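You operate a simulated robot arm through the tools that you are given. There is no shell and no other tool. Be economical: measure what you need, move in short steps, check, and stop when the job is done.

You are at the controls of a simulated robot arm. One attempt, no reset.

TASK
Put the steel bottle on the roll table. Fetch the rag from the sheet table and set it on the shelf of the shelf table. Shut the sheet cabinet door. Fetch the spool from the sheet table and set it on the back of the roll table. Shut the strip cabinet drawer. Close the cores drawer. Fetch the glue bottle from the top of the long bench and stand it on the white packet there. Fetch the green plug from the top of the long bench and set it on the beige check card there. Open the leads drawer, fetch the black weight from the top of the long bench and set it in the inside of the leads drawer and shut the drawer again. Stack the 200 dotted roll from the top of the drawer bench on top of the 120 dotted roll. Take the little coil from the top of the wooden table and leave it in the blue bin. The order is free. Set down upright: steel bottle, spool, glue bottle.

It is judged by the outcome, as a careful person would: the job done as asked, and still so three seconds after it is handed in. It fails if anything else is knocked over, pushed out of place, dropped, spilled or broken. Flat cloth is picked up by pressing the open fingertips on it (5 to 10 N) and closing them slowly along it; thin cloth reads only 2 to 8 mm in the jaws.

THE ROBOT
A 7-joint arm with a two-finger parallel gripper on a trunk, on a base that drives. Base frame: it is fixed to the floor where the robot stands at the start and does not move with it; the origin is under the middle of the robot, x ahead of it, y to its left, z up. Units: cm, degrees, N and s.
Its first joint turns from -166.0 to 166.0 degrees. Places, roughly: back of the roll table (62x17 cm) [284, 100, 78]; black weight (7x7x6 cm) [-280, -440, 80]; blue bin (22x22x30 cm) [550, -440, 90]; check card [-275, -450, 75]; cores drawer [-180, -420, 70]; dotted roll [25, -450, 100]; glue bottle [-250, -475, 100]; green plug (4x4x4 cm) [-270, -470, 80]; inside of the leads drawer [-320, -440, 60]; leads drawer [-320, -430, 70]; little coil [600, -450, 75]; rag (8x6x3 cm) [60, 10, 80]; roll table [300, 80, 80]; sheet cabinet door [110, 20, 30]; shelf of the shelf table [-350, -250, 30]; spool [100, 75, 75]; steel bottle (8x8x28 cm) [50, 20, 90]; strip cabinet drawer [-130, 90, 60]; white packet [-225, -450, 75]. Payload 1.57 kg.
Tool frame: the origin (TCP) lies between the finger pads and is the grasp point; the fingertips stand 3 cm ahead of it; z points along the fingers, y is the line along which they close. The gripper opens to 11 cm. The fingers are 2.4 cm wide and 1.2 cm thick; the gripper's body (4.8 by 11.2 cm) begins 7.8 cm behind the TCP.
Orientation is that of the tool frame in the base frame, as a unit quaternion [w, x, y, z]. With the fingers straight down and closing along the base's y, the tool's x points along the base's -x, its y along +y and its z along -z.

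THE INTERFACE
- The arm moves only by the tool step_arm. Its argument "series" is a list of rows, each a list of 3 entries, a list of its own where there are three numbers: the shift along the tool's x, y, z in units of 250 mm (1.0 is 250 mm), then the turn, a rotation vector about the tool's x, y, z in units of 180 degrees (1.0 is 180 degrees), then the finger opening in cm, from 0 to 11. In form: [[[x, y, z], [rx, ry, rz], hand], ...]. A call has 1 to 12 rows; each row is the pose to reach, as a shift and turn from the pose commanded when the call began, along the tool's axes at that moment. A call with a number of a shift or a turn outside -1 to 1 is refused whole. A row lasts 0.2 s, in which the tool goes at most 5 cm and 8.6 degrees; a call with a longer step from one row to the next is refused whole, and so is a gripper value outside its range. A pose out of reach is approached as far as the arm can. The call stops where the force on the tool passes 40 N (or 10 N more than at its start, if that is more) or the arm is blocked; 0.2 s more then pass. Each finger travels about 10.8 cm/s and halts on what it meets, pressing with about 28 N; the grip force reading is that of the motor and also rises with nothing between the fingers. The clock runs only during rows and for 0.2 s after the last one: add rows that repeat a pose to give the fingers time. It gives the time, the measured TCP pose, the force on the tool (base axes), the opening and the grip force at its end, in the units of the frame above (readings bear some noise), with the torque about the TCP (base axes, N m) and any sound that the robot's microphone picked up.
- Cameras (640 x 400 px; columns grow to the right, rows downward): "scene" is now at [50.45, 19.33, 129.15]; the picture's right is [-0.09, -1.00, 0.00], its down [-0.76, 0.07, -0.65] and it looks along [0.65, -0.06, -0.76] (base axes); focal length 214 px, centre (320, 200). "wrist" rides on the gripper at [7, 1.6, -14.1] in the tool frame; the picture's right is [-0.23, 0.97, 0.00], its down [-0.86, -0.20, -0.48] and it looks along [-0.47, -0.11, 0.88] (tool axes); focal length 222 px, centre (320, 200). There is no depth. A picture from a camera that has moved, and an enlarged one, comes with that camera's place and axes in the base frame and with its lens.
- camera(camera): a new picture of that camera. No time passes.
- lift_body(by): slides the trunk up (or, below 0, down) by that many cm; the arm and the scene camera ride with it, the base frame stays. It gives what a move gives, with no picture.
- drive_base(legs): drives the robot by 1 to 6 legs, each [ahead, left, turn to the left] in cm, cm and degrees, along the robot's own axes; the way and the turn of a leg run together, so that a leg with both is an arc; at most 150 cm and 180 degrees a leg. The arm and the cameras ride along, it lands a little off, and it stops where it bumps. It gives what a move gives.
- aim_head(pan, tilt): turns the head with the scene camera to pan (to the left, within 103 degrees either way) and tilt (down, from -29 to 69), counted from straight ahead of the robot. It gives what a move gives.
- inspect(camera, box): a new picture of the part [left, top, right, bottom] of that camera's present view, enlarged. No time passes.
- job_done(): hands the job in; it is judged then, once.

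Go step by step. Nothing tells you exact positions but the pictures and the camera data: compare them with the known pose of the tool, close in by small moves and look again before you grip or let go. The budget is 535 turns and 306 pictures, counting those below and the enlarged ones. Unless the task says otherwise, let go and move clear before handing in.

The tools are called after "Request:" as a command line: name --argument value ..., lists and objects as JSON in quotes. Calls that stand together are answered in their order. step_arm: Moves the arm, as the interface text tells. Its arguments: {"type":"object","properties":{"series":{"type":"array","items":{"type":"array"}}},"required":["series"]} The other tools are called the same way: lift_body (by) slides the trunk up or down; drive_base (legs) drives the base; aim_head (pan, tilt) turns the head that bears the scene camera; camera (camera) takes a picture; inspect (camera, box) takes an enlarged picture of a part of a camera's view; job_done () hands the job in.

At the start:

```text
time_s: 0.0
ee_pos: [69.22, 4.16, 114.47]
tcp_rot: [-0.001, 0.0, 1.0, 0.0]
force: [-0.2, -0.4, 0.6]
moment: [-0.03, 0.01, -0.01]
gripper_width: 10.99
gripper_force: 0.1
trunk travel left (down, up): [-35.0, 26.0]
robot x, y, heading: [-0.1, 0.12, -0.2]
head pan, tilt: [-5.4, 49.4]
```

scene: 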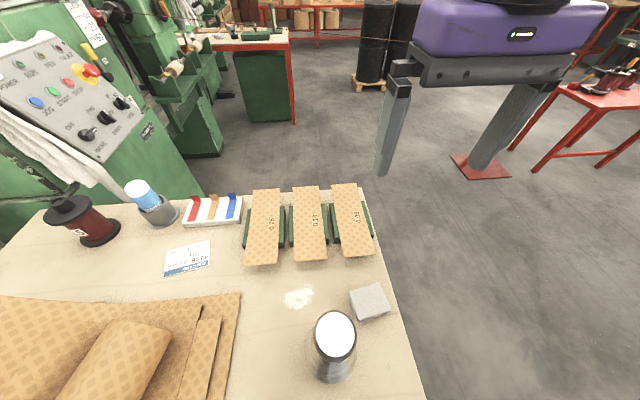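
wrist: 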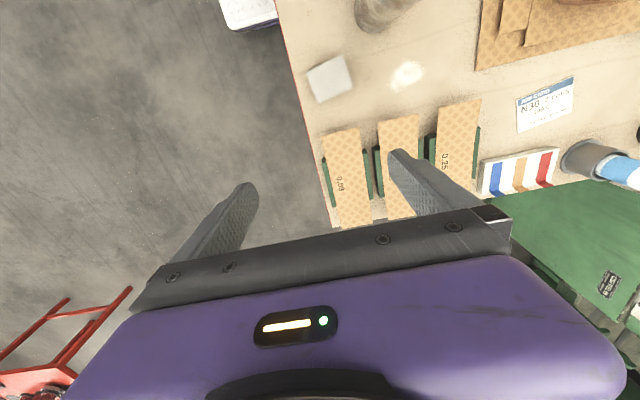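

I see the sheet table with the steel bottle, the rag block, the spool and a purple gripper above it. I'll look around first to get the layout.

Request:
aim_head --pan 0 --tilt 25

Request:
camera --camera "scene"

Request:
aim_head --pan 80 --tilt 25

Request:
camera --camera "scene"

Request:
aim_head --pan -90 --tilt 20

Request:
camera --camera "scene"

```text
time_s: 0.9
ee_pos: [69.16, 4.13, 114.43]
tcp_rot: [0.0, 0.0, 1.0, 0.0]
force: [-0.2, -0.9, -0.2]
moment: [0.01, -0.02, -0.01]
gripper_width: 11.01
gripper_force: 0.0
trunk travel left (down, up): [-35.0, 26.0]
robot x, y, heading: [-0.03, 0.18, 0.1]
head pan, tilt: [0.0, 25.0]
```

```text
303 pictures are left
camera scene: at [51.94, 20.06, 132.8], right [0.0, -1.0, 0.0], down [-0.42, 0.0, -0.91], along [0.91, 0.0, -0.42], focal length 214 px, centre (320, 200)
```

scene: 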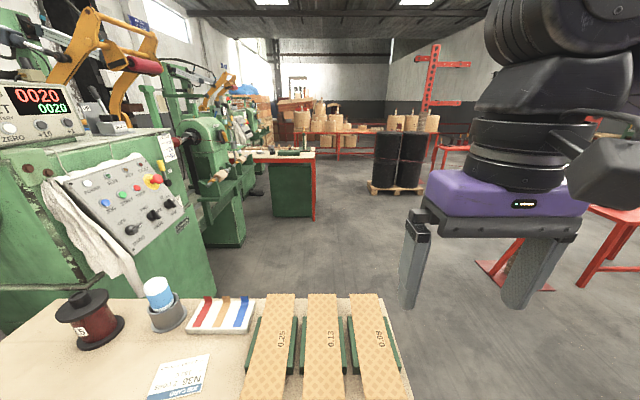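

```text
time_s: 2.4
ee_pos: [69.24, 4.07, 114.48]
tcp_rot: [0.001, -0.001, 1.0, 0.0]
force: [-0.1, 1.0, 1.1]
moment: [-0.04, 0.02, 0.01]
gripper_width: 11.0
gripper_force: 0.0
trunk travel left (down, up): [-35.0, 26.0]
robot x, y, heading: [0.23, 0.2, -0.0]
head pan, tilt: [80.0, 25.0]
```

```text
302 pictures are left
camera scene: at [44.33, 29.13, 132.81], right [0.98, -0.17, 0.0], down [-0.07, -0.42, -0.91], along [0.16, 0.89, -0.42], focal length 214 px, centre (320, 200)
```

scene: 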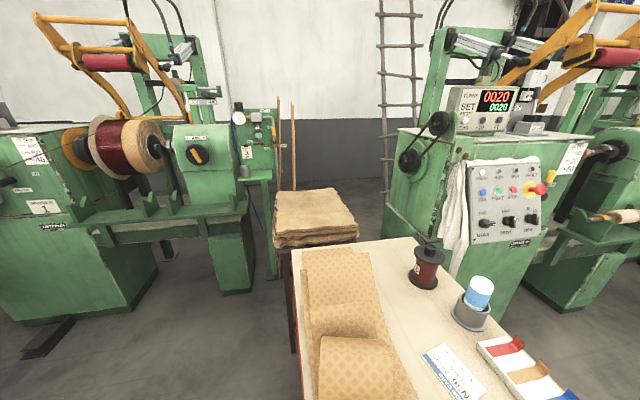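

```text
time_s: 5.0
ee_pos: [69.26, 4.17, 114.39]
tcp_rot: [0.0, -0.001, 1.0, 0.0]
force: [0.3, -0.1, -0.4]
moment: [0.0, 0.01, 0.0]
gripper_width: 10.99
gripper_force: 0.0
trunk travel left (down, up): [-35.0, 26.0]
robot x, y, heading: [0.15, 0.42, 0.0]
head pan, tilt: [-90.0, 20.0]
```

```text
301 pictures are left
camera scene: at [42.73, 10.75, 133.62], right [-1.0, 0.0, 0.0], down [0.0, 0.34, -0.94], along [0.0, -0.94, -0.34], focal length 214 px, centre (320, 200)
```

scene: 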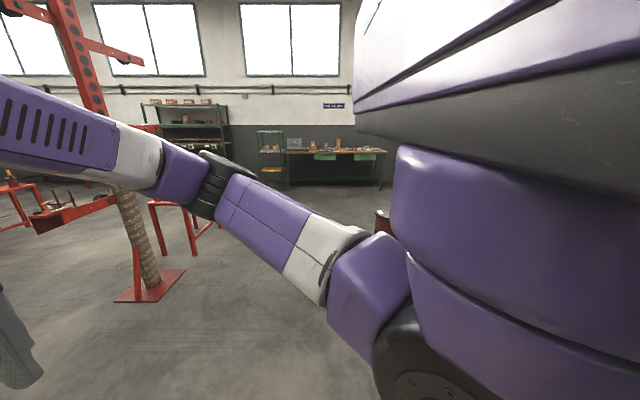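

I take the bottle to be near [53,17] and the rag near [63,7]. The bottle is slightly inside the arm's minimum reach, so I back up a bit and look at it.

Request:
drive_base --legs '[[-15, 0, 0]]'

Request:
aim_head --pan -10 --tilt 50

Request:
camera --camera "scene"

Request:
camera --camera "wrist"

```text
time_s: 6.4
ee_pos: [54.22, 4.1, 114.55]
tcp_rot: [-0.001, 0.001, 1.0, 0.0]
force: [0.5, -0.1, 0.2]
moment: [-0.01, 0.0, -0.02]
gripper_width: 11.01
gripper_force: 0.0
trunk travel left (down, up): [-35.0, 26.0]
robot x, y, heading: [-15.19, 0.09, -0.1]
head pan, tilt: [-90.0, 20.0]
```

```text
time_s: 7.9
ee_pos: [54.2, 4.1, 114.48]
tcp_rot: [0.0, 0.001, 1.0, 0.0]
force: [-0.4, 1.0, 0.5]
moment: [0.01, 0.01, -0.02]
gripper_width: 11.01
gripper_force: 0.1
trunk travel left (down, up): [-35.0, 26.0]
robot x, y, heading: [-14.96, -0.27, 0.2]
head pan, tilt: [-10.0, 50.0]
```

```text
300 pictures are left
camera scene: at [35.29, 18.65, 129.06], right [-0.18, -0.98, 0.0], down [-0.75, 0.13, -0.64], along [0.63, -0.11, -0.77], focal length 214 px, centre (320, 200)
```

scene: 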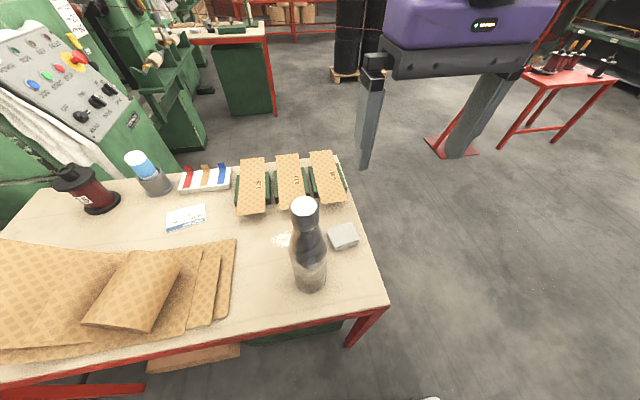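

```text
299 pictures are left
camera wrist: at [47.23, 5.62, 128.53], right [0.23, 0.97, 0.0], down [0.85, -0.2, 0.48], along [0.47, -0.11, -0.88], focal length 222 px, centre (320, 200)
```

wrist: 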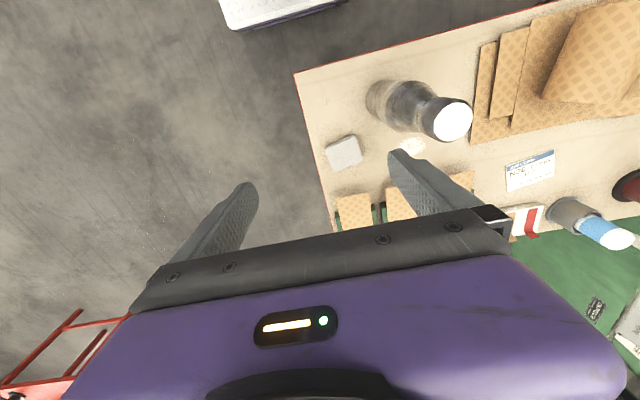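

The bottle axis is near [54, 17.6] with its top near z 105. I zoom in to see its profile and pick a grip height.

Request:
inspect --camera "scene" --box '[260, 180, 380, 310]'

Request:
inspect --camera "wrist" --box '[300, 50, 500, 190]'

```text
3.08 times, centred on (320, 245) of scene
camera zoom: at [35.29, 18.65, 129.06], right [-0.18, -0.98, 0.0], down [-0.75, 0.13, -0.64], along [0.63, -0.11, -0.77], focal length 660 px, centre (320, 62)
```

zoom: 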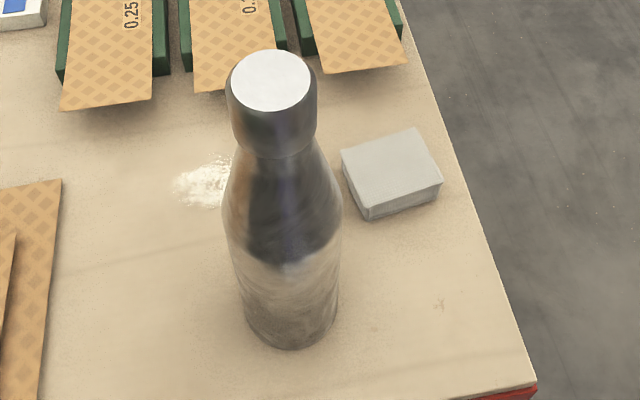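

```text
2.86 times, centred on (400, 120) of wrist
camera zoom: at [47.23, 5.62, 128.53], right [0.23, 0.97, 0.0], down [0.85, -0.2, 0.48], along [0.47, -0.11, -0.88], focal length 635 px, centre (91, 429)
```

zoom: 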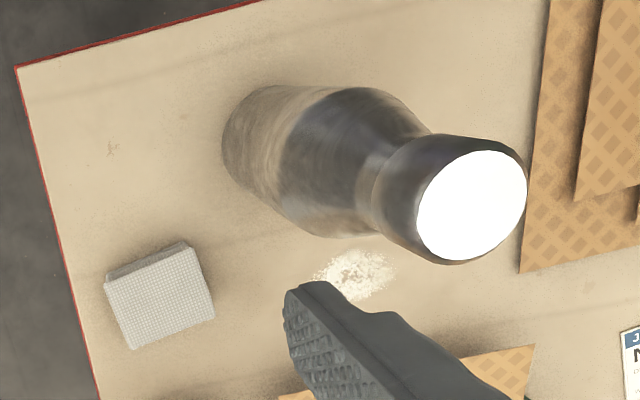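

The cap is a straight cylinder about 5 cm wide, so a top-down grip on it works. I move above it and check.

Request:
step_arm --series '[[[0, 0.18, 0], [0, 0, 0], 11], [[0, 0.36, 0], [0, 0, 0], 11], [[0, 0.54, 0], [0, 0, 0], 11], [[0, 0.54, 0], [0, 0, 0], 11]]'

Request:
camera --camera "wrist"

Request:
camera --camera "scene"

```text
time_s: 8.9
ee_pos: [54.3, 17.45, 114.59]
tcp_rot: [-0.001, 0.001, 1.0, 0.0]
force: [0.2, -0.5, -0.5]
moment: [-0.01, 0.01, -0.01]
gripper_width: 10.99
gripper_force: 0.0
trunk travel left (down, up): [-35.0, 26.0]
robot x, y, heading: [-14.91, -0.12, -0.0]
head pan, tilt: [-10.0, 50.0]
```

```text
296 pictures are left
camera wrist: at [47.23, 19.2, 128.54], right [0.23, 0.97, 0.0], down [0.85, -0.2, 0.48], along [0.47, -0.11, -0.88], focal length 222 px, centre (320, 200)
```

wrist: 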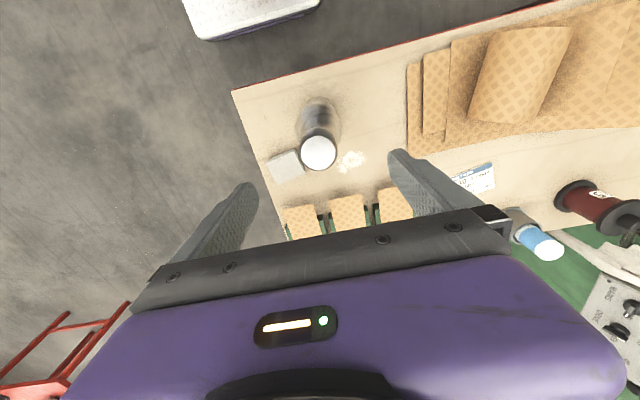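

```text
295 pictures are left
camera scene: at [35.28, 18.66, 129.06], right [-0.17, -0.98, 0.0], down [-0.75, 0.13, -0.64], along [0.63, -0.11, -0.77], focal length 214 px, centre (320, 200)
```

scene: 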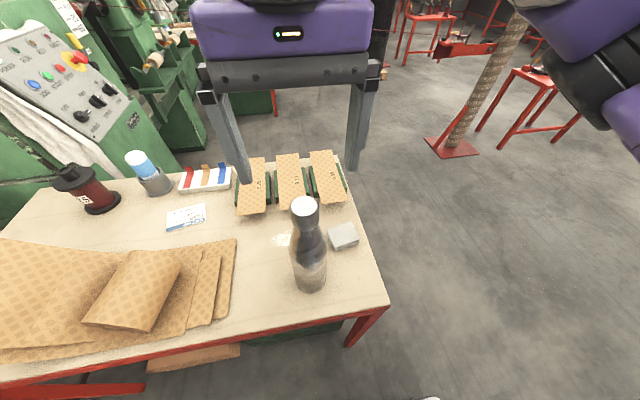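

Both views agree: cap axis at [54.0, 17.4]. I lower onto it and close.

Request:
step_arm --series '[[[0.01, 0, 0.18], [0, 0, 0], 11], [[0.01, 0, 0.36], [0, 0, 0], 11], [[0.01, 0, 0.52], [0, 0, 0], 11], [[0.01, 0, 0.52], [0, 0, 0], 8], [[0.01, 0, 0.52], [0, 0, 0], 5.5], [[0.01, 0, 0.52], [0, 0, 0], 4], [[0.01, 0, 0.52], [0, 0, 0], 2], [[0.01, 0, 0.52], [0, 0, 0], 2]]'

Request:
camera --camera "scene"

```text
time_s: 10.7
ee_pos: [54.06, 17.32, 101.43]
tcp_rot: [-0.001, 0.001, 1.0, 0.0]
force: [-0.3, 0.8, 0.4]
moment: [0.19, -0.01, 0.02]
gripper_width: 4.96
gripper_force: 28.2
trunk travel left (down, up): [-35.0, 26.0]
robot x, y, heading: [-14.78, 0.1, -0.1]
head pan, tilt: [-10.0, 50.0]
```

```text
294 pictures are left
camera scene: at [35.29, 18.66, 129.05], right [-0.18, -0.98, 0.0], down [-0.75, 0.13, -0.64], along [0.63, -0.11, -0.77], focal length 214 px, centre (320, 200)
```

scene: 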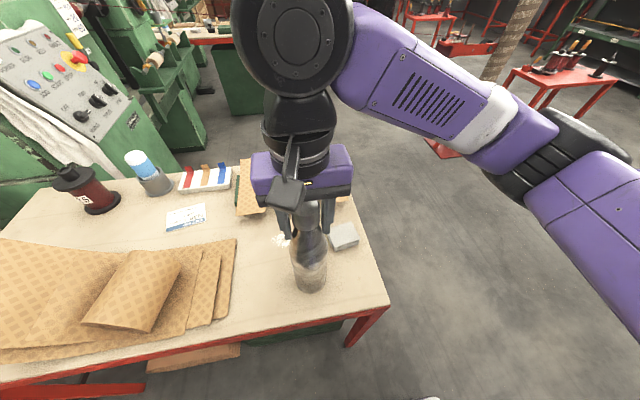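

The cap is held (4.96 cm). I lift the bottle and carry it along the corridor on the right (y ≈ -60) toward the roll table.

Request:
step_arm --series '[[[0, 0, -0.1], [0, 0, 0], 2], [[0, 0, -0.25], [0, 0, 0], 2], [[0, 0, -0.42], [0, 0, 0], 2], [[0, 0, -0.6], [0, 0, 0], 2], [[0, 0, -0.6], [0, 0, 0], 2]]'

Request:
drive_base --legs '[[0, -65, 0]]'

Request:
aim_head --pan 0 --tilt 25

Request:
camera --camera "scene"

```text
time_s: 11.9
ee_pos: [54.24, 17.4, 116.33]
tcp_rot: [0.0, 0.001, 1.0, 0.0]
force: [0.3, -0.1, -6.1]
moment: [0.03, -0.02, -0.03]
gripper_width: 4.9
gripper_force: 27.9
trunk travel left (down, up): [-35.0, 26.0]
robot x, y, heading: [-15.24, -0.14, -0.2]
head pan, tilt: [-10.0, 50.0]
```

```text
time_s: 15.5
ee_pos: [53.99, -48.62, 116.33]
tcp_rot: [0.0, 0.004, 1.0, 0.0]
force: [0.5, 0.2, -6.0]
moment: [0.02, 0.0, 0.02]
gripper_width: 4.88
gripper_force: 27.7
trunk travel left (down, up): [-35.0, 26.0]
robot x, y, heading: [-15.5, -65.61, -0.3]
head pan, tilt: [-10.0, 50.0]
```

```text
time_s: 16.4
ee_pos: [53.97, -48.53, 116.38]
tcp_rot: [0.0, 0.004, 1.0, 0.0]
force: [0.5, 0.7, -6.4]
moment: [-0.01, -0.03, 0.01]
gripper_width: 4.87
gripper_force: 28.3
trunk travel left (down, up): [-35.0, 26.0]
robot x, y, heading: [-15.5, -65.6, -0.5]
head pan, tilt: [0.0, 25.0]
```

```text
293 pictures are left
camera scene: at [36.74, -45.84, 132.79], right [-0.01, -1.0, 0.0], down [-0.42, 0.0, -0.91], along [0.91, -0.01, -0.42], focal length 214 px, centre (320, 200)
```

scene: 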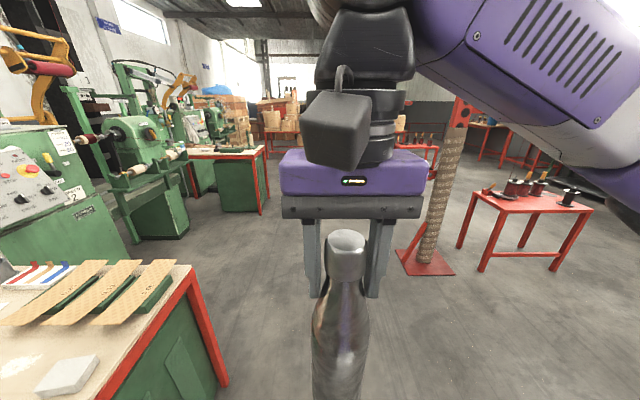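

The corridor ahead is clear. I drive forward and look at the roll table and, on the way, the sheet cabinet door.

Request:
drive_base --legs '[[150, 0, 0], [40, 0, 0]]'

Request:
aim_head --pan 25 --tilt 30

Request:
camera --camera "scene"

Request:
aim_head --pan 103 --tilt 40

Request:
camera --camera "scene"

```text
time_s: 26.0
ee_pos: [246.48, -50.91, 116.4]
tcp_rot: [0.0, 0.008, 1.0, 0.0]
force: [-0.8, 0.2, -5.7]
moment: [0.03, 0.01, 0.03]
gripper_width: 4.84
gripper_force: 28.3
trunk travel left (down, up): [-35.0, 26.0]
robot x, y, heading: [176.91, -67.14, -0.9]
head pan, tilt: [0.0, 25.0]
```

```text
time_s: 26.9
ee_pos: [246.51, -50.85, 116.48]
tcp_rot: [-0.001, 0.008, 1.0, -0.001]
force: [0.2, 0.5, -5.6]
moment: [-0.01, -0.02, 0.0]
gripper_width: 4.83
gripper_force: 27.8
trunk travel left (down, up): [-35.0, 26.0]
robot x, y, heading: [177.16, -67.5, -1.1]
head pan, tilt: [25.0, 30.0]
```

```text
292 pictures are left
camera scene: at [228.37, -44.27, 132.01], right [0.41, -0.91, 0.0], down [-0.46, -0.2, -0.87], along [0.79, 0.35, -0.5], focal length 214 px, centre (320, 200)
```

scene: 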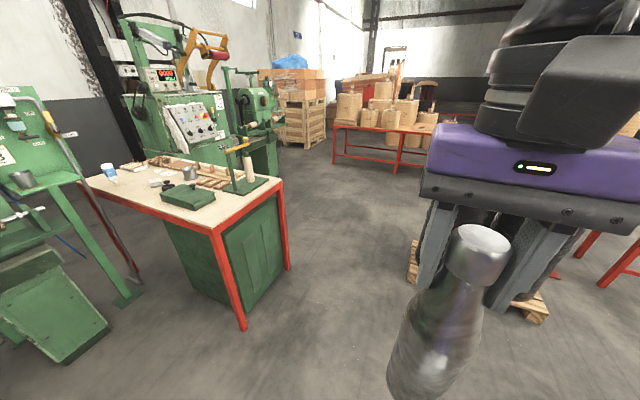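

```text
time_s: 28.4
ee_pos: [246.51, -50.87, 116.4]
tcp_rot: [0.0, 0.008, 1.0, 0.001]
force: [-1.0, 0.0, -5.8]
moment: [-0.01, -0.01, -0.01]
gripper_width: 4.82
gripper_force: 27.5
trunk travel left (down, up): [-35.0, 26.0]
robot x, y, heading: [177.25, -67.16, -1.0]
head pan, tilt: [103.0, 40.0]
```

```text
291 pictures are left
camera scene: at [218.33, -39.64, 130.47], right [0.98, 0.21, 0.0], down [0.13, -0.63, -0.77], along [-0.16, 0.75, -0.64], focal length 214 px, centre (320, 200)
```

scene: 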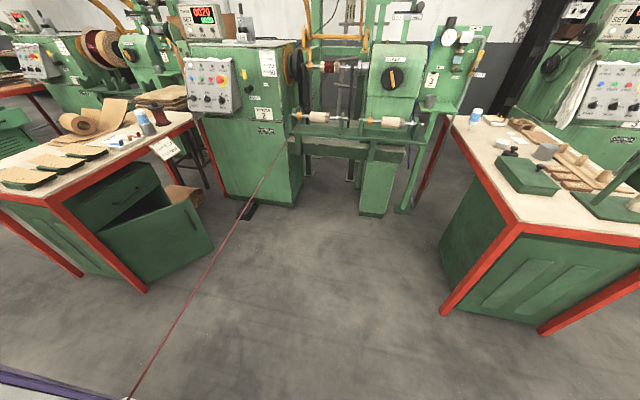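

I can see the open sheet cabinet door and, at right, the roll table. A thin red line runs from the machine toward me; I check what it is before driving further.

Request:
inspect --camera "scene" --box '[60, 250, 300, 400]'

Request:
aim_head --pan 103 --tilt 66

Request:
camera --camera "scene"

```text
2.67 times, centred on (180, 325) of scene
camera zoom: at [218.33, -39.64, 130.47], right [0.98, 0.21, 0.0], down [0.13, -0.63, -0.77], along [-0.16, 0.75, -0.64], focal length 572 px, centre (693, -133)
```

zoom: 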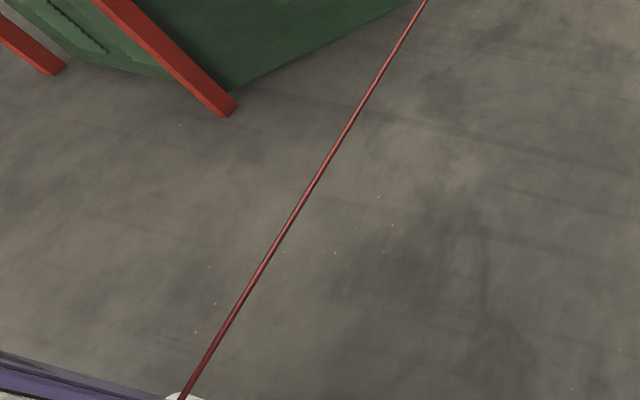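

```text
time_s: 29.3
ee_pos: [246.52, -50.99, 116.42]
tcp_rot: [0.0, 0.007, 1.0, 0.0]
force: [0.1, 0.1, -6.7]
moment: [-0.02, -0.01, 0.0]
gripper_width: 4.83
gripper_force: 28.2
trunk travel left (down, up): [-35.0, 26.0]
robot x, y, heading: [177.02, -67.23, -0.9]
head pan, tilt: [103.0, 66.0]
```

```text
289 pictures are left
camera scene: at [218.86, -42.14, 127.14], right [0.98, 0.21, 0.0], down [0.19, -0.89, -0.41], along [-0.09, 0.4, -0.91], focal length 214 px, centre (320, 200)
```

scene: 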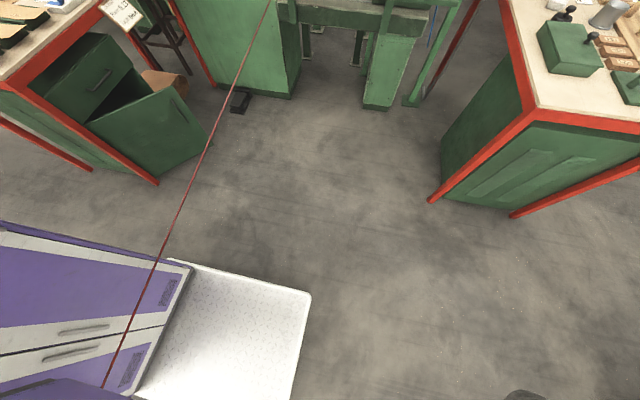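

A wire seems to span the corridor across my base. I need its height and route, so I look the other way too.

Request:
aim_head --pan -100 --tilt 20

Request:
camera --camera "scene"

Request:
aim_head --pan 103 --tilt 5

Request:
camera --camera "scene"

```text
time_s: 32.3
ee_pos: [246.41, -50.98, 116.42]
tcp_rot: [0.0, 0.008, 1.0, 0.0]
force: [-0.6, 0.5, -5.7]
moment: [0.0, -0.02, 0.0]
gripper_width: 4.83
gripper_force: 28.0
trunk travel left (down, up): [-35.0, 26.0]
robot x, y, heading: [177.11, -66.96, -0.9]
head pan, tilt: [-100.0, 20.0]
```

```text
288 pictures are left
camera scene: at [218.34, -57.1, 133.61], right [-0.98, 0.19, 0.0], down [0.06, 0.34, -0.94], along [-0.18, -0.92, -0.34], focal length 214 px, centre (320, 200)
```

scene: 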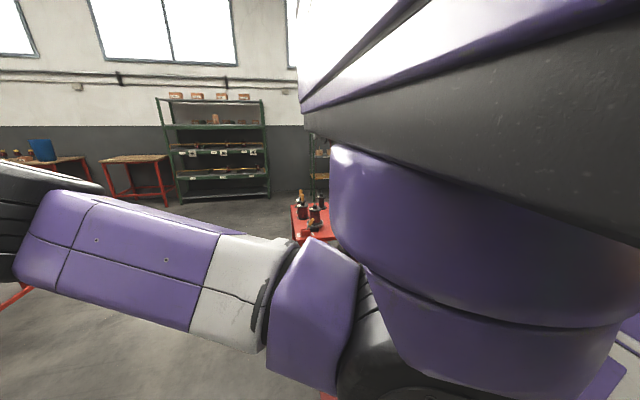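

```text
time_s: 35.3
ee_pos: [246.58, -50.8, 116.38]
tcp_rot: [0.0, 0.007, 1.0, 0.0]
force: [-0.7, -0.1, -6.0]
moment: [-0.03, -0.02, -0.01]
gripper_width: 4.81
gripper_force: 27.5
trunk travel left (down, up): [-35.0, 26.0]
robot x, y, heading: [177.04, -67.39, -1.0]
head pan, tilt: [103.0, 5.0]
```

```text
287 pictures are left
camera scene: at [218.19, -38.98, 136.05], right [0.98, 0.21, 0.0], down [0.02, -0.09, -1.0], along [-0.21, 0.97, -0.09], focal length 214 px, centre (320, 200)
```

scene: 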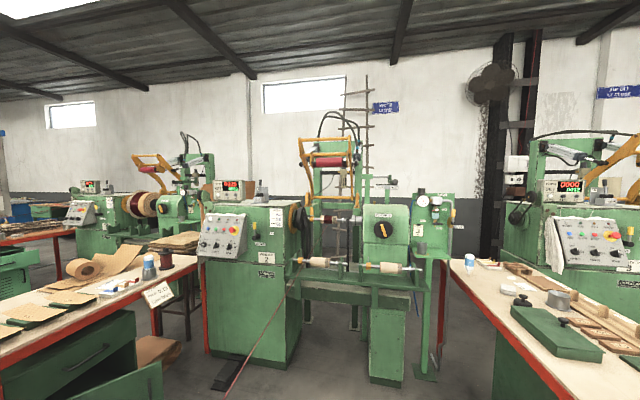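

The wire's route near my base is unclear; I look again from another head angle to triangulate it.

Request:
inspect --camera "scene" --box '[180, 180, 420, 400]'

Request:
aim_head --pan 70 --tilt 67

Request:
camera --camera "scene"

```text
1.82 times, centred on (300, 290) of scene
camera zoom: at [218.19, -38.98, 136.05], right [0.98, 0.21, 0.0], down [0.02, -0.09, -1.0], along [-0.21, 0.97, -0.09], focal length 390 px, centre (356, 36)
```

zoom: 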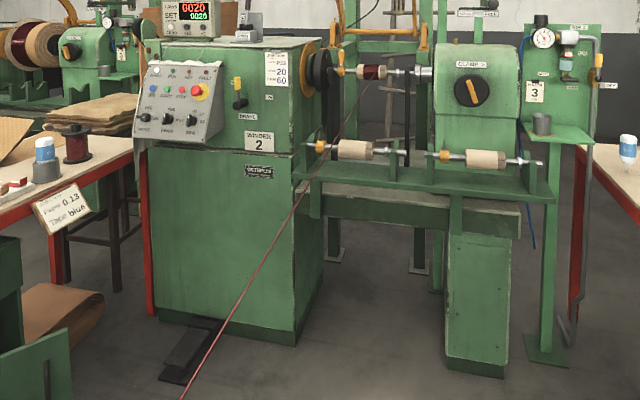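

```text
time_s: 36.6
ee_pos: [246.58, -51.0, 116.42]
tcp_rot: [0.0, 0.008, 1.0, 0.0]
force: [0.4, 0.6, -5.9]
moment: [0.01, -0.04, 0.02]
gripper_width: 4.81
gripper_force: 27.8
trunk travel left (down, up): [-35.0, 26.0]
robot x, y, heading: [177.26, -66.94, -0.8]
head pan, tilt: [70.0, 67.0]
```

```text
285 pictures are left
camera scene: at [222.18, -42.52, 127.04], right [0.93, -0.36, 0.0], down [-0.33, -0.86, -0.39], along [0.14, 0.37, -0.92], focal length 214 px, centre (320, 200)
```

scene: 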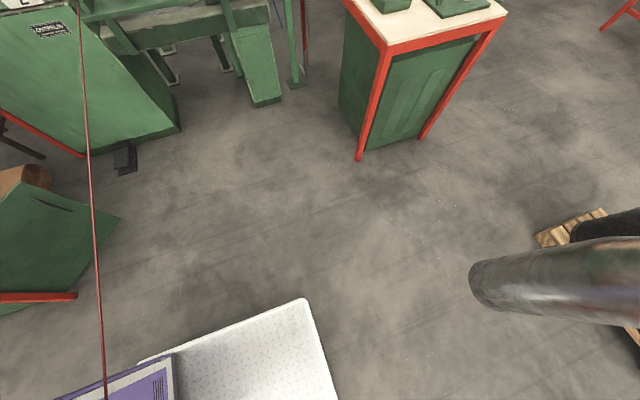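

The wire runs from winder 2's spindle (~[199,95,111]) to the reel post (~[190,-140,82]), straight across this aisle. I'll back off and go around the post and red table, then come up to the roll table from the south.

Request:
drive_base --legs '[[-77, 0, 1], [0, -125, 0], [0, -120, 0]]'

Request:
aim_head --pan 0 --tilt 25

Request:
camera --camera "scene"

```text
time_s: 52.3
ee_pos: [169.77, -291.22, 116.38]
tcp_rot: [-0.001, -0.011, 1.0, 0.001]
force: [0.3, 0.1, -5.8]
moment: [0.02, 0.0, -0.04]
gripper_width: 4.75
gripper_force: 28.1
trunk travel left (down, up): [-35.0, 26.0]
robot x, y, heading: [100.51, -309.96, 1.1]
head pan, tilt: [70.0, 67.0]
```

```text
time_s: 53.7
ee_pos: [169.61, -291.13, 116.3]
tcp_rot: [0.0, -0.011, 1.0, -0.001]
force: [0.0, 1.0, -6.2]
moment: [-0.02, 0.02, 0.0]
gripper_width: 4.72
gripper_force: 27.8
trunk travel left (down, up): [-35.0, 26.0]
robot x, y, heading: [100.91, -310.24, 1.3]
head pan, tilt: [0.0, 25.0]
```

```text
284 pictures are left
camera scene: at [152.35, -288.98, 132.8], right [0.02, -1.0, 0.0], down [-0.42, -0.01, -0.91], along [0.91, 0.02, -0.42], focal length 214 px, centre (320, 200)
```

scene: 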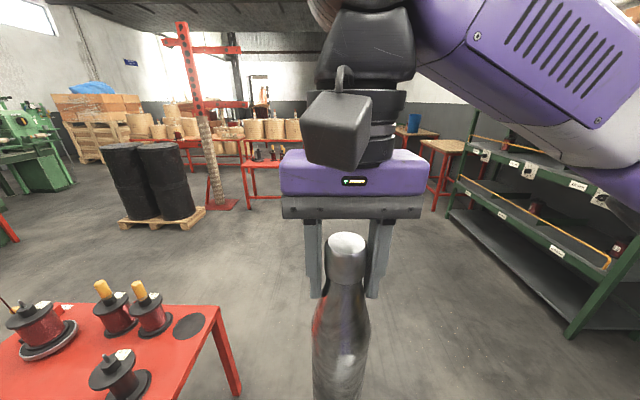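

The way ahead is free: barrels around [380,-85], a second post around [424,-129]. I drive to x≈286, turn north and approach the roll table.

Request:
drive_base --legs '[[150, 0, 0], [33, 0, 0], [0, 0, 89], [150, 0, 0], [70, 0, 0]]'

Request:
aim_head --pan 0 --tilt 35

Request:
camera --camera "scene"

```text
time_s: 77.3
ee_pos: [258.33, -14.68, 116.45]
tcp_rot: [0.0, 0.723, -0.691, 0.0]
force: [-0.5, 0.2, -6.4]
moment: [0.02, -0.02, 0.04]
gripper_width: 4.67
gripper_force: 27.9
trunk travel left (down, up): [-35.0, 26.0]
robot x, y, heading: [279.12, -82.85, 92.7]
head pan, tilt: [0.0, 25.0]
```

```text
time_s: 78.0
ee_pos: [258.36, -14.51, 116.4]
tcp_rot: [-0.001, 0.723, -0.691, 0.0]
force: [-0.1, -0.6, -6.2]
moment: [0.0, 0.02, -0.02]
gripper_width: 4.64
gripper_force: 28.0
trunk travel left (down, up): [-35.0, 26.0]
robot x, y, heading: [279.32, -83.13, 92.5]
head pan, tilt: [0.0, 35.0]
```

```text
283 pictures are left
camera scene: at [256.63, -32.26, 131.23], right [1.0, 0.04, 0.0], down [0.03, -0.57, -0.82], along [-0.04, 0.82, -0.57], focal length 214 px, centre (320, 200)
```

scene: 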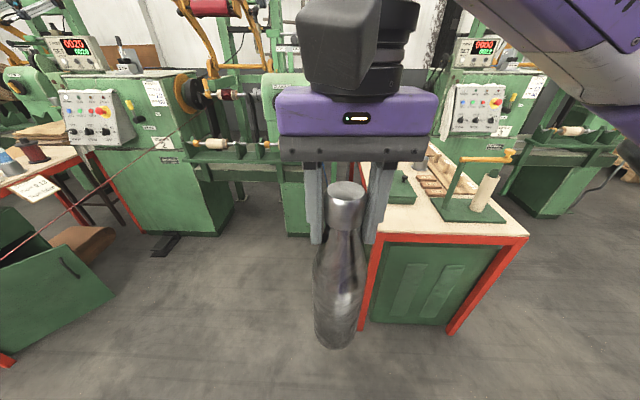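

I need a clear look at the table's surface for a free spot.

Request:
aim_head --pan -35 --tilt 35

Request:
camera --camera "scene"

Request:
camera --camera "wrist"

```text
time_s: 79.0
ee_pos: [258.3, -14.57, 116.34]
tcp_rot: [0.0, 0.722, -0.692, 0.0]
force: [0.1, -0.3, -5.7]
moment: [0.04, -0.02, 0.01]
gripper_width: 4.62
gripper_force: 28.3
trunk travel left (down, up): [-35.0, 26.0]
robot x, y, heading: [279.18, -83.12, 92.4]
head pan, tilt: [-35.0, 35.0]
```

```text
282 pictures are left
camera scene: at [261.74, -33.63, 131.23], right [0.84, -0.54, 0.0], down [-0.31, -0.48, -0.82], along [0.44, 0.69, -0.57], focal length 214 px, centre (320, 200)
```

scene: 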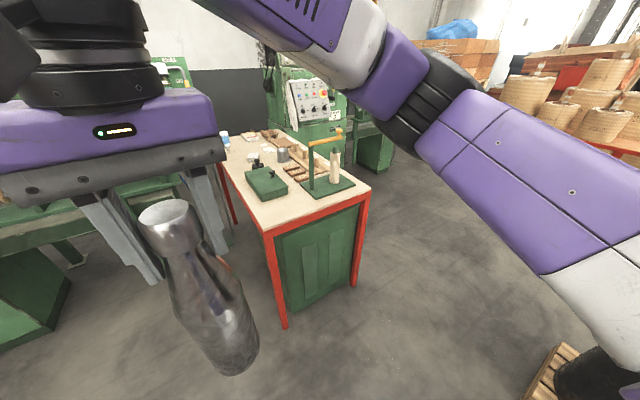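

```text
281 pictures are left
camera wrist: at [256.99, -21.7, 130.45], right [-0.98, 0.18, 0.0], down [0.16, 0.86, 0.48], along [0.09, 0.47, -0.88], focal length 222 px, centre (320, 200)
```

wrist: 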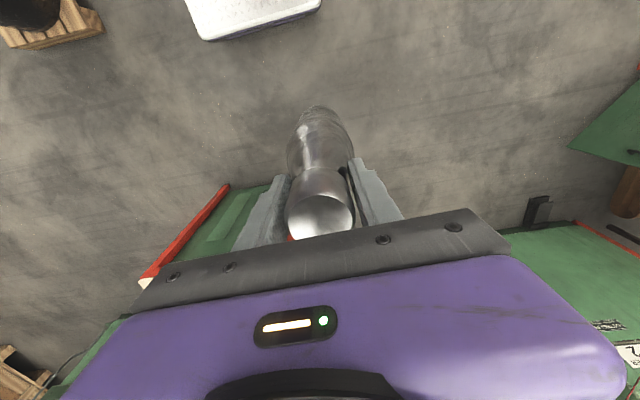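

Request:
inspect --camera "scene" --box '[200, 110, 380, 240]'

```text
3.08 times, centred on (290, 175) of scene
camera zoom: at [261.74, -33.63, 131.23], right [0.84, -0.54, 0.0], down [-0.31, -0.48, -0.82], along [0.44, 0.69, -0.57], focal length 660 px, centre (412, 277)
```

zoom: 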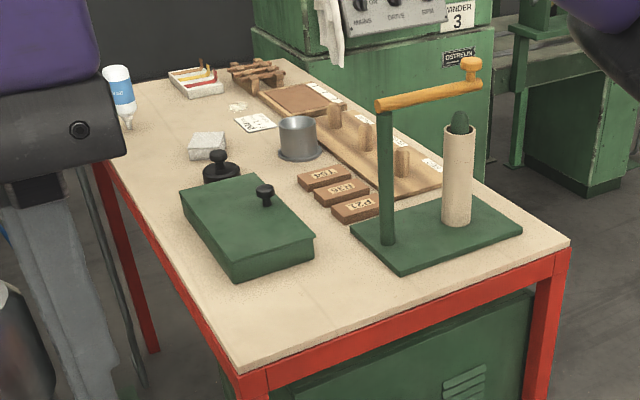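

The front-left corner of the roll table is free around [285,34.5], between the green box and the green stand. I drive closer with the bottle held high.

Request:
drive_base --legs '[[42, -15, -2]]'

Request:
aim_head --pan -25 --tilt 50

Request:
camera --camera "scene"

```text
time_s: 81.8
ee_pos: [275.51, 29.35, 116.46]
tcp_rot: [0.0, 0.708, -0.707, 0.0]
force: [0.0, -0.1, -5.9]
moment: [0.02, -0.02, 0.03]
gripper_width: 4.63
gripper_force: 28.1
trunk travel left (down, up): [-35.0, 26.0]
robot x, y, heading: [292.74, -39.86, 90.0]
head pan, tilt: [-35.0, 35.0]
```

```text
time_s: 82.5
ee_pos: [275.52, 29.22, 116.29]
tcp_rot: [0.001, -0.707, 0.708, 0.001]
force: [0.4, 0.6, -6.8]
moment: [-0.02, -0.02, -0.02]
gripper_width: 4.61
gripper_force: 28.1
trunk travel left (down, up): [-35.0, 26.0]
robot x, y, heading: [292.77, -40.22, 90.0]
head pan, tilt: [-25.0, 50.0]
```

```text
279 pictures are left
camera scene: at [276.17, 9.76, 129.06], right [0.91, -0.42, 0.0], down [-0.32, -0.69, -0.64], along [0.27, 0.58, -0.77], focal length 214 px, centre (320, 200)
```

scene: 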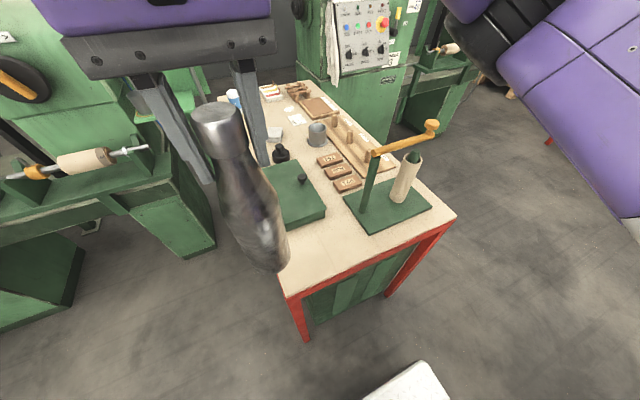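

Request:
step_arm --series '[[[-0.08, -0.14, 0], [0, 0, 0], 2], [[-0.16, -0.28, 0], [0, 0, 0], 2], [[-0.23, -0.42, 0], [0, 0, 0], 2], [[-0.23, -0.42, 0.16], [0, 0, 0], 2], [[-0.23, -0.42, 0.32], [0, 0, 0], 2], [[-0.23, -0.42, 0.44], [0, 0, 0], 2], [[-0.23, -0.42, 0.44], [0, 0, 0], 2]]'

Request:
camera --camera "scene"

Request:
camera --camera "wrist"

```text
time_s: 84.1
ee_pos: [286.07, 34.93, 105.31]
tcp_rot: [-0.001, 0.708, -0.706, 0.0]
force: [0.1, -0.8, -6.0]
moment: [0.0, 0.01, 0.01]
gripper_width: 4.42
gripper_force: 28.4
trunk travel left (down, up): [-35.0, 26.0]
robot x, y, heading: [292.85, -39.98, 89.8]
head pan, tilt: [-25.0, 50.0]
```

```text
278 pictures are left
camera scene: at [276.17, 9.75, 129.06], right [0.91, -0.42, 0.0], down [-0.32, -0.69, -0.64], along [0.27, 0.58, -0.77], focal length 214 px, centre (320, 200)
```

scene: 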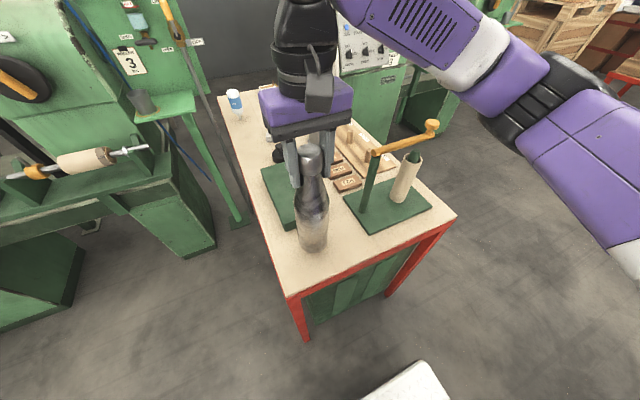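

```text
277 pictures are left
camera wrist: at [284.38, 27.79, 119.47], right [-0.97, 0.23, 0.0], down [0.2, 0.86, 0.48], along [0.11, 0.47, -0.88], focal length 222 px, centre (320, 200)
```

wrist: 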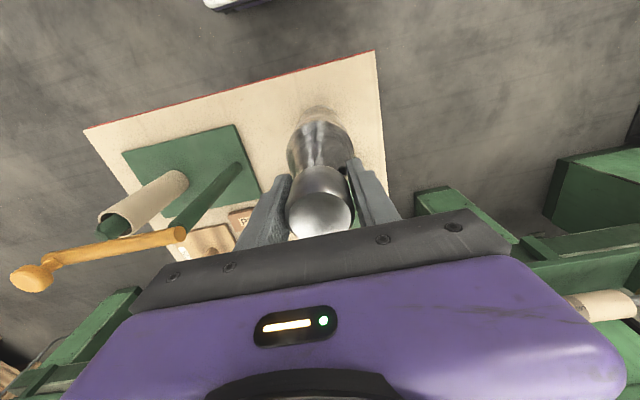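

I lower in small steps to feel the table.

Request:
step_arm --series '[[[0, 0, 0.04], [0, 0, 0], 2], [[0, 0, 0.08], [0, 0, 0], 2], [[0, 0, 0.1], [0, 0, 0], 2], [[0, 0, 0.12], [0, 0, 0], 2], [[0, 0, 0.12], [0, 0, 0], 2]]'

Request:
inspect --camera "scene" --box '[250, 130, 370, 270]'

```text
time_s: 85.3
ee_pos: [285.95, 34.83, 102.49]
tcp_rot: [-0.001, -0.707, 0.707, -0.001]
force: [-0.1, -1.0, 5.0]
moment: [-0.48, -0.15, 0.02]
gripper_width: 4.45
gripper_force: 28.2
trunk travel left (down, up): [-35.0, 26.0]
robot x, y, heading: [292.81, -40.13, 90.1]
head pan, tilt: [-25.0, 50.0]
```

```text
2.86 times, centred on (310, 200) of scene
camera zoom: at [276.17, 9.73, 129.09], right [0.91, -0.42, 0.0], down [-0.32, -0.69, -0.64], along [0.27, 0.58, -0.77], focal length 613 px, centre (349, 200)
```

zoom: 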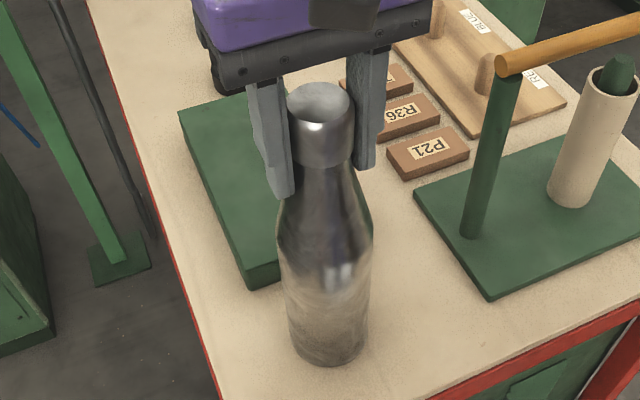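

Contact felt: the table carries the bottle. I open gently and rise.

Request:
step_arm --series '[[[0, 0, 0], [0, 0, 0], 4.5], [[0, 0, 0], [0, 0, 0], 5.5], [[0, 0, 0], [0, 0, 0], 7], [[0, 0, 0], [0, 0, 0], 9], [[0, 0, -0.15], [0, 0, 0], 9], [[0, 0, -0.33], [0, 0, 0], 9], [[0, 0, -0.5], [0, 0, 0], 9], [[0, 0, -0.7], [0, 0, 0], 9]]'

Request:
camera --camera "scene"

```text
time_s: 87.1
ee_pos: [285.9, 34.87, 119.89]
tcp_rot: [0.0, -0.707, 0.707, 0.001]
force: [0.1, 0.5, 0.1]
moment: [-0.01, 0.0, 0.0]
gripper_width: 9.0
gripper_force: 0.0
trunk travel left (down, up): [-35.0, 26.0]
robot x, y, heading: [292.89, -39.87, 89.8]
head pan, tilt: [-25.0, 50.0]
```

```text
275 pictures are left
camera scene: at [276.18, 9.77, 129.04], right [0.91, -0.42, 0.0], down [-0.32, -0.69, -0.64], along [0.27, 0.58, -0.77], focal length 214 px, centre (320, 200)
```

scene: 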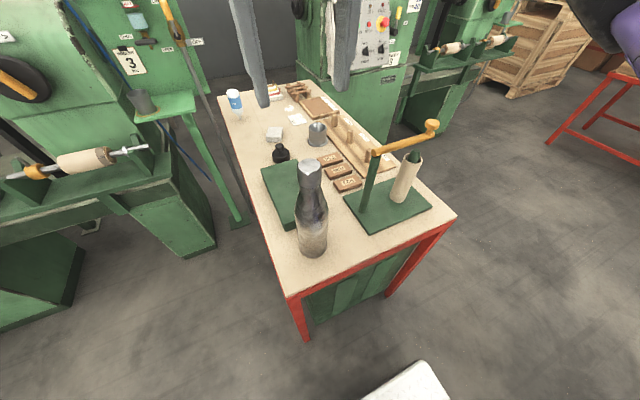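

The bottle stands upright. Next I go for the little coil: back out south, then east to the wooden table and the blue bin.

Request:
drive_base --legs '[[-150, 0, 0], [-125, 0, 0], [0, 0, -90], [150, 0, 0], [100, 0, 0]]'

Request:
aim_head --pan -40 --tilt 20

Request:
camera --camera "scene"

```text
time_s: 116.1
ee_pos: [623.98, -284.23, 119.84]
tcp_rot: [0.0, -0.037, 0.999, 0.0]
force: [0.7, 0.0, 0.6]
moment: [0.04, 0.01, -0.04]
gripper_width: 8.98
gripper_force: 0.0
trunk travel left (down, up): [-35.0, 26.0]
robot x, y, heading: [549.76, -297.02, 4.1]
head pan, tilt: [-25.0, 50.0]
```

```text
time_s: 117.1
ee_pos: [624.04, -284.18, 119.81]
tcp_rot: [0.0, -0.036, 0.999, -0.001]
force: [-0.6, 0.7, -0.4]
moment: [0.02, -0.01, 0.01]
gripper_width: 8.99
gripper_force: 0.1
trunk travel left (down, up): [-35.0, 26.0]
robot x, y, heading: [550.02, -296.68, 4.1]
head pan, tilt: [-40.0, 20.0]
```

```text
274 pictures are left
camera scene: at [598.57, -279.15, 133.61], right [-0.58, -0.81, 0.0], down [-0.28, 0.2, -0.94], along [0.76, -0.55, -0.34], focal length 214 px, centre (320, 200)
```

scene: 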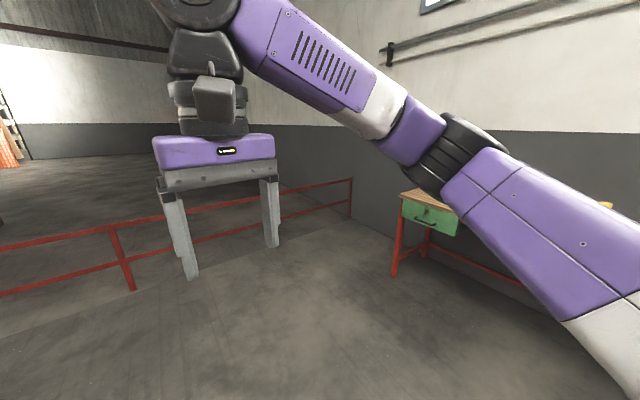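

The wooden table with a green drawer lies to the south. I turn to face it.

Request:
drive_base --legs '[[0, 0, -94]]'

Request:
aim_head --pan 15 --tilt 30

Request:
camera --camera "scene"

```text
time_s: 121.4
ee_pos: [557.69, -371.7, 119.95]
tcp_rot: [0.0, 0.703, 0.711, 0.0]
force: [-0.6, 0.0, -0.2]
moment: [0.0, 0.0, 0.02]
gripper_width: 8.98
gripper_force: 0.0
trunk travel left (down, up): [-35.0, 26.0]
robot x, y, heading: [550.1, -296.98, -89.5]
head pan, tilt: [-40.0, 20.0]
```

```text
time_s: 122.7
ee_pos: [557.81, -371.65, 119.84]
tcp_rot: [-0.001, 0.703, 0.711, -0.001]
force: [-0.1, -1.1, -0.1]
moment: [-0.05, -0.01, -0.01]
gripper_width: 9.0
gripper_force: 0.1
trunk travel left (down, up): [-35.0, 26.0]
robot x, y, heading: [549.76, -296.88, -89.2]
head pan, tilt: [15.0, 30.0]
```

```text
273 pictures are left
camera scene: at [572.73, -348.01, 132.01], right [-0.96, -0.27, 0.0], down [-0.13, 0.48, -0.87], along [0.23, -0.83, -0.5], focal length 214 px, centre (320, 200)
```

scene: 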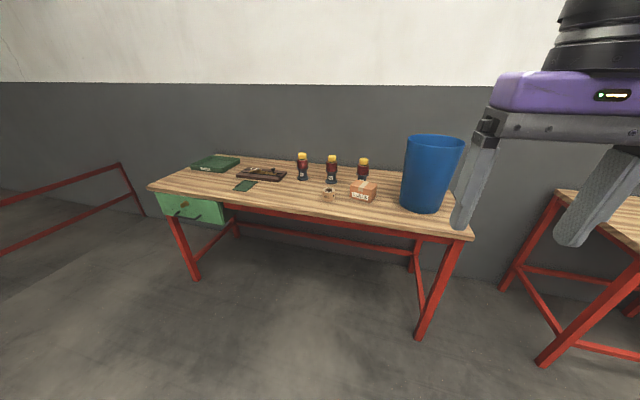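

Request:
inspect --camera "scene" --box '[180, 125, 480, 245]'

```text
2.13 times, centred on (330, 185) of scene
camera zoom: at [572.73, -348.01, 132.01], right [-0.96, -0.27, 0.0], down [-0.13, 0.48, -0.87], along [0.23, -0.83, -0.5], focal length 458 px, centre (299, 232)
```

zoom: 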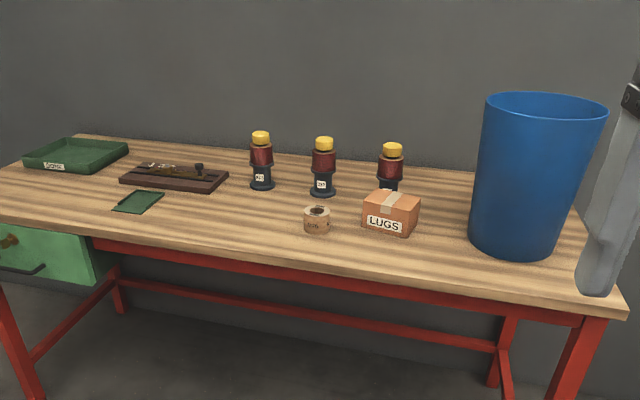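

The little coil stands flat near [595,-446], next to a LUGS box; the bin is at about [548,-454]. I move closer.

Request:
drive_base --legs '[[60, 22, -0.5]]'

Request:
aim_head --pan 0 --tilt 50

Request:
camera --camera "scene"

Request:
camera --camera "wrist"

```text
time_s: 126.2
ee_pos: [579.29, -431.75, 119.9]
tcp_rot: [0.0, 0.708, 0.706, -0.001]
force: [-0.5, 0.9, 0.3]
moment: [0.02, 0.02, 0.01]
gripper_width: 8.99
gripper_force: 0.0
trunk travel left (down, up): [-35.0, 26.0]
robot x, y, heading: [572.06, -356.7, -90.0]
head pan, tilt: [15.0, 30.0]
```

```text
time_s: 127.1
ee_pos: [579.26, -431.9, 119.87]
tcp_rot: [0.0, 0.707, 0.707, 0.0]
force: [-0.5, -0.8, 0.0]
moment: [-0.03, 0.03, -0.04]
gripper_width: 9.01
gripper_force: 0.0
trunk travel left (down, up): [-35.0, 26.0]
robot x, y, heading: [572.19, -356.69, -90.0]
head pan, tilt: [0.0, 50.0]
```

```text
271 pictures are left
camera scene: at [592.18, -407.3, 129.07], right [-1.0, 0.0, 0.0], down [0.0, 0.77, -0.64], along [0.0, -0.64, -0.77], focal length 214 px, centre (320, 200)
```

scene: 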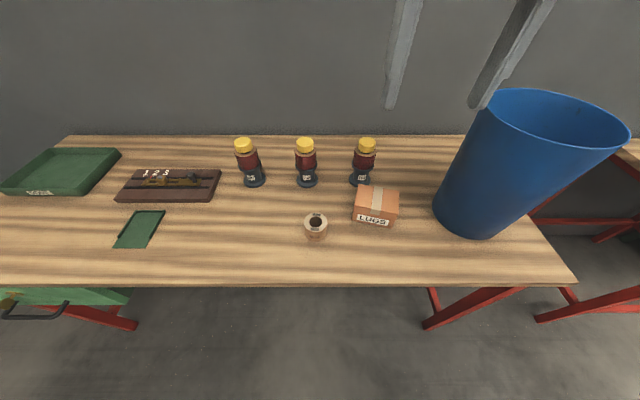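

```text
270 pictures are left
camera wrist: at [580.89, -424.89, 133.93], right [0.97, -0.23, 0.0], down [-0.2, -0.85, 0.48], along [-0.11, -0.47, -0.88], focal length 222 px, centre (320, 200)
```

wrist: 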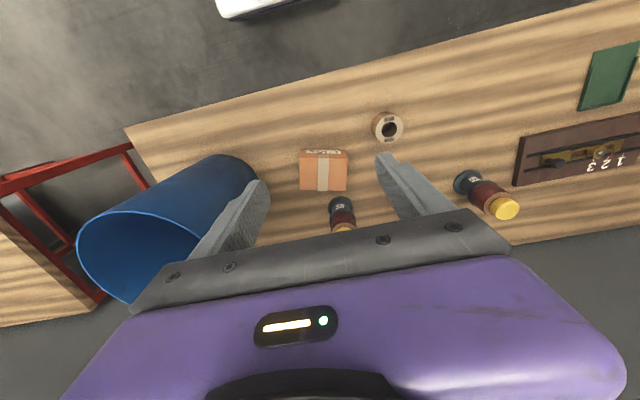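

Request:
step_arm --series '[[[-0.1, 0.16, 0], [0, 0, 0], 9], [[-0.2, 0.32, 0.04], [0, 0, 0], 9], [[-0.28, 0.46, 0.12], [0, 0, 0], 9], [[-0.28, 0.58, 0.24], [0, 0, 0], 9], [[-0.28, 0.58, 0.42], [0, 0, 0], 9], [[-0.28, 0.58, 0.6], [0, 0, 0], 9], [[-0.28, 0.58, 0.8], [0, 0, 0], 9], [[-0.28, 0.58, 0.88], [0, 0, 0], 9], [[-0.28, 0.58, 0.88], [0, 0, 0], 9]]'

Request:
camera --camera "scene"

Request:
camera --camera "wrist"

```text
time_s: 129.1
ee_pos: [593.54, -438.88, 97.89]
tcp_rot: [0.0, 0.707, 0.707, 0.0]
force: [-0.1, 0.3, -0.1]
moment: [0.01, 0.01, 0.01]
gripper_width: 9.02
gripper_force: 0.1
trunk travel left (down, up): [-35.0, 26.0]
robot x, y, heading: [572.57, -357.04, -90.0]
head pan, tilt: [0.0, 50.0]
```

```text
269 pictures are left
camera scene: at [592.18, -407.29, 129.06], right [-1.0, 0.0, 0.0], down [0.0, 0.77, -0.64], along [0.0, -0.64, -0.77], focal length 214 px, centre (320, 200)
```

scene: 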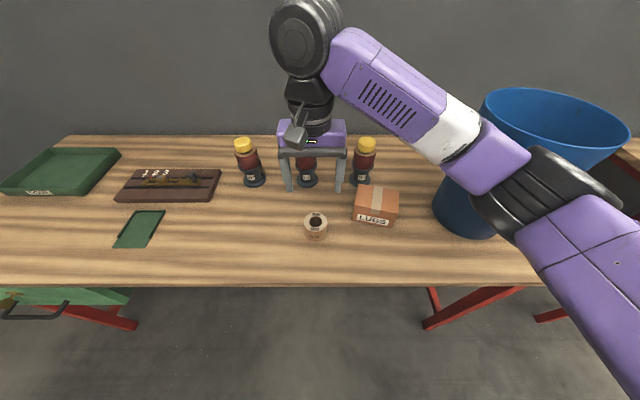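

```text
268 pictures are left
camera wrist: at [595.08, -431.99, 111.93], right [0.97, -0.23, 0.0], down [-0.2, -0.85, 0.48], along [-0.11, -0.47, -0.88], focal length 222 px, centre (320, 200)
```

wrist: 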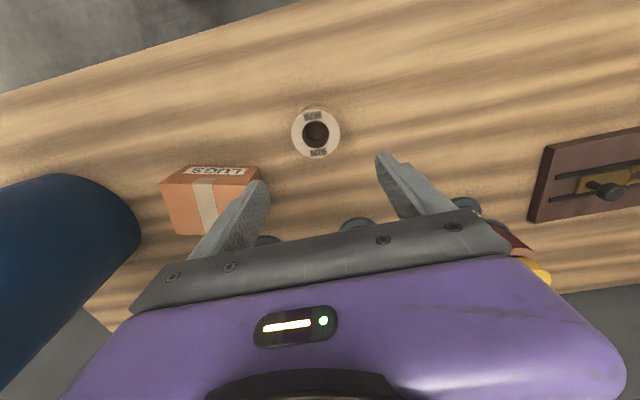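

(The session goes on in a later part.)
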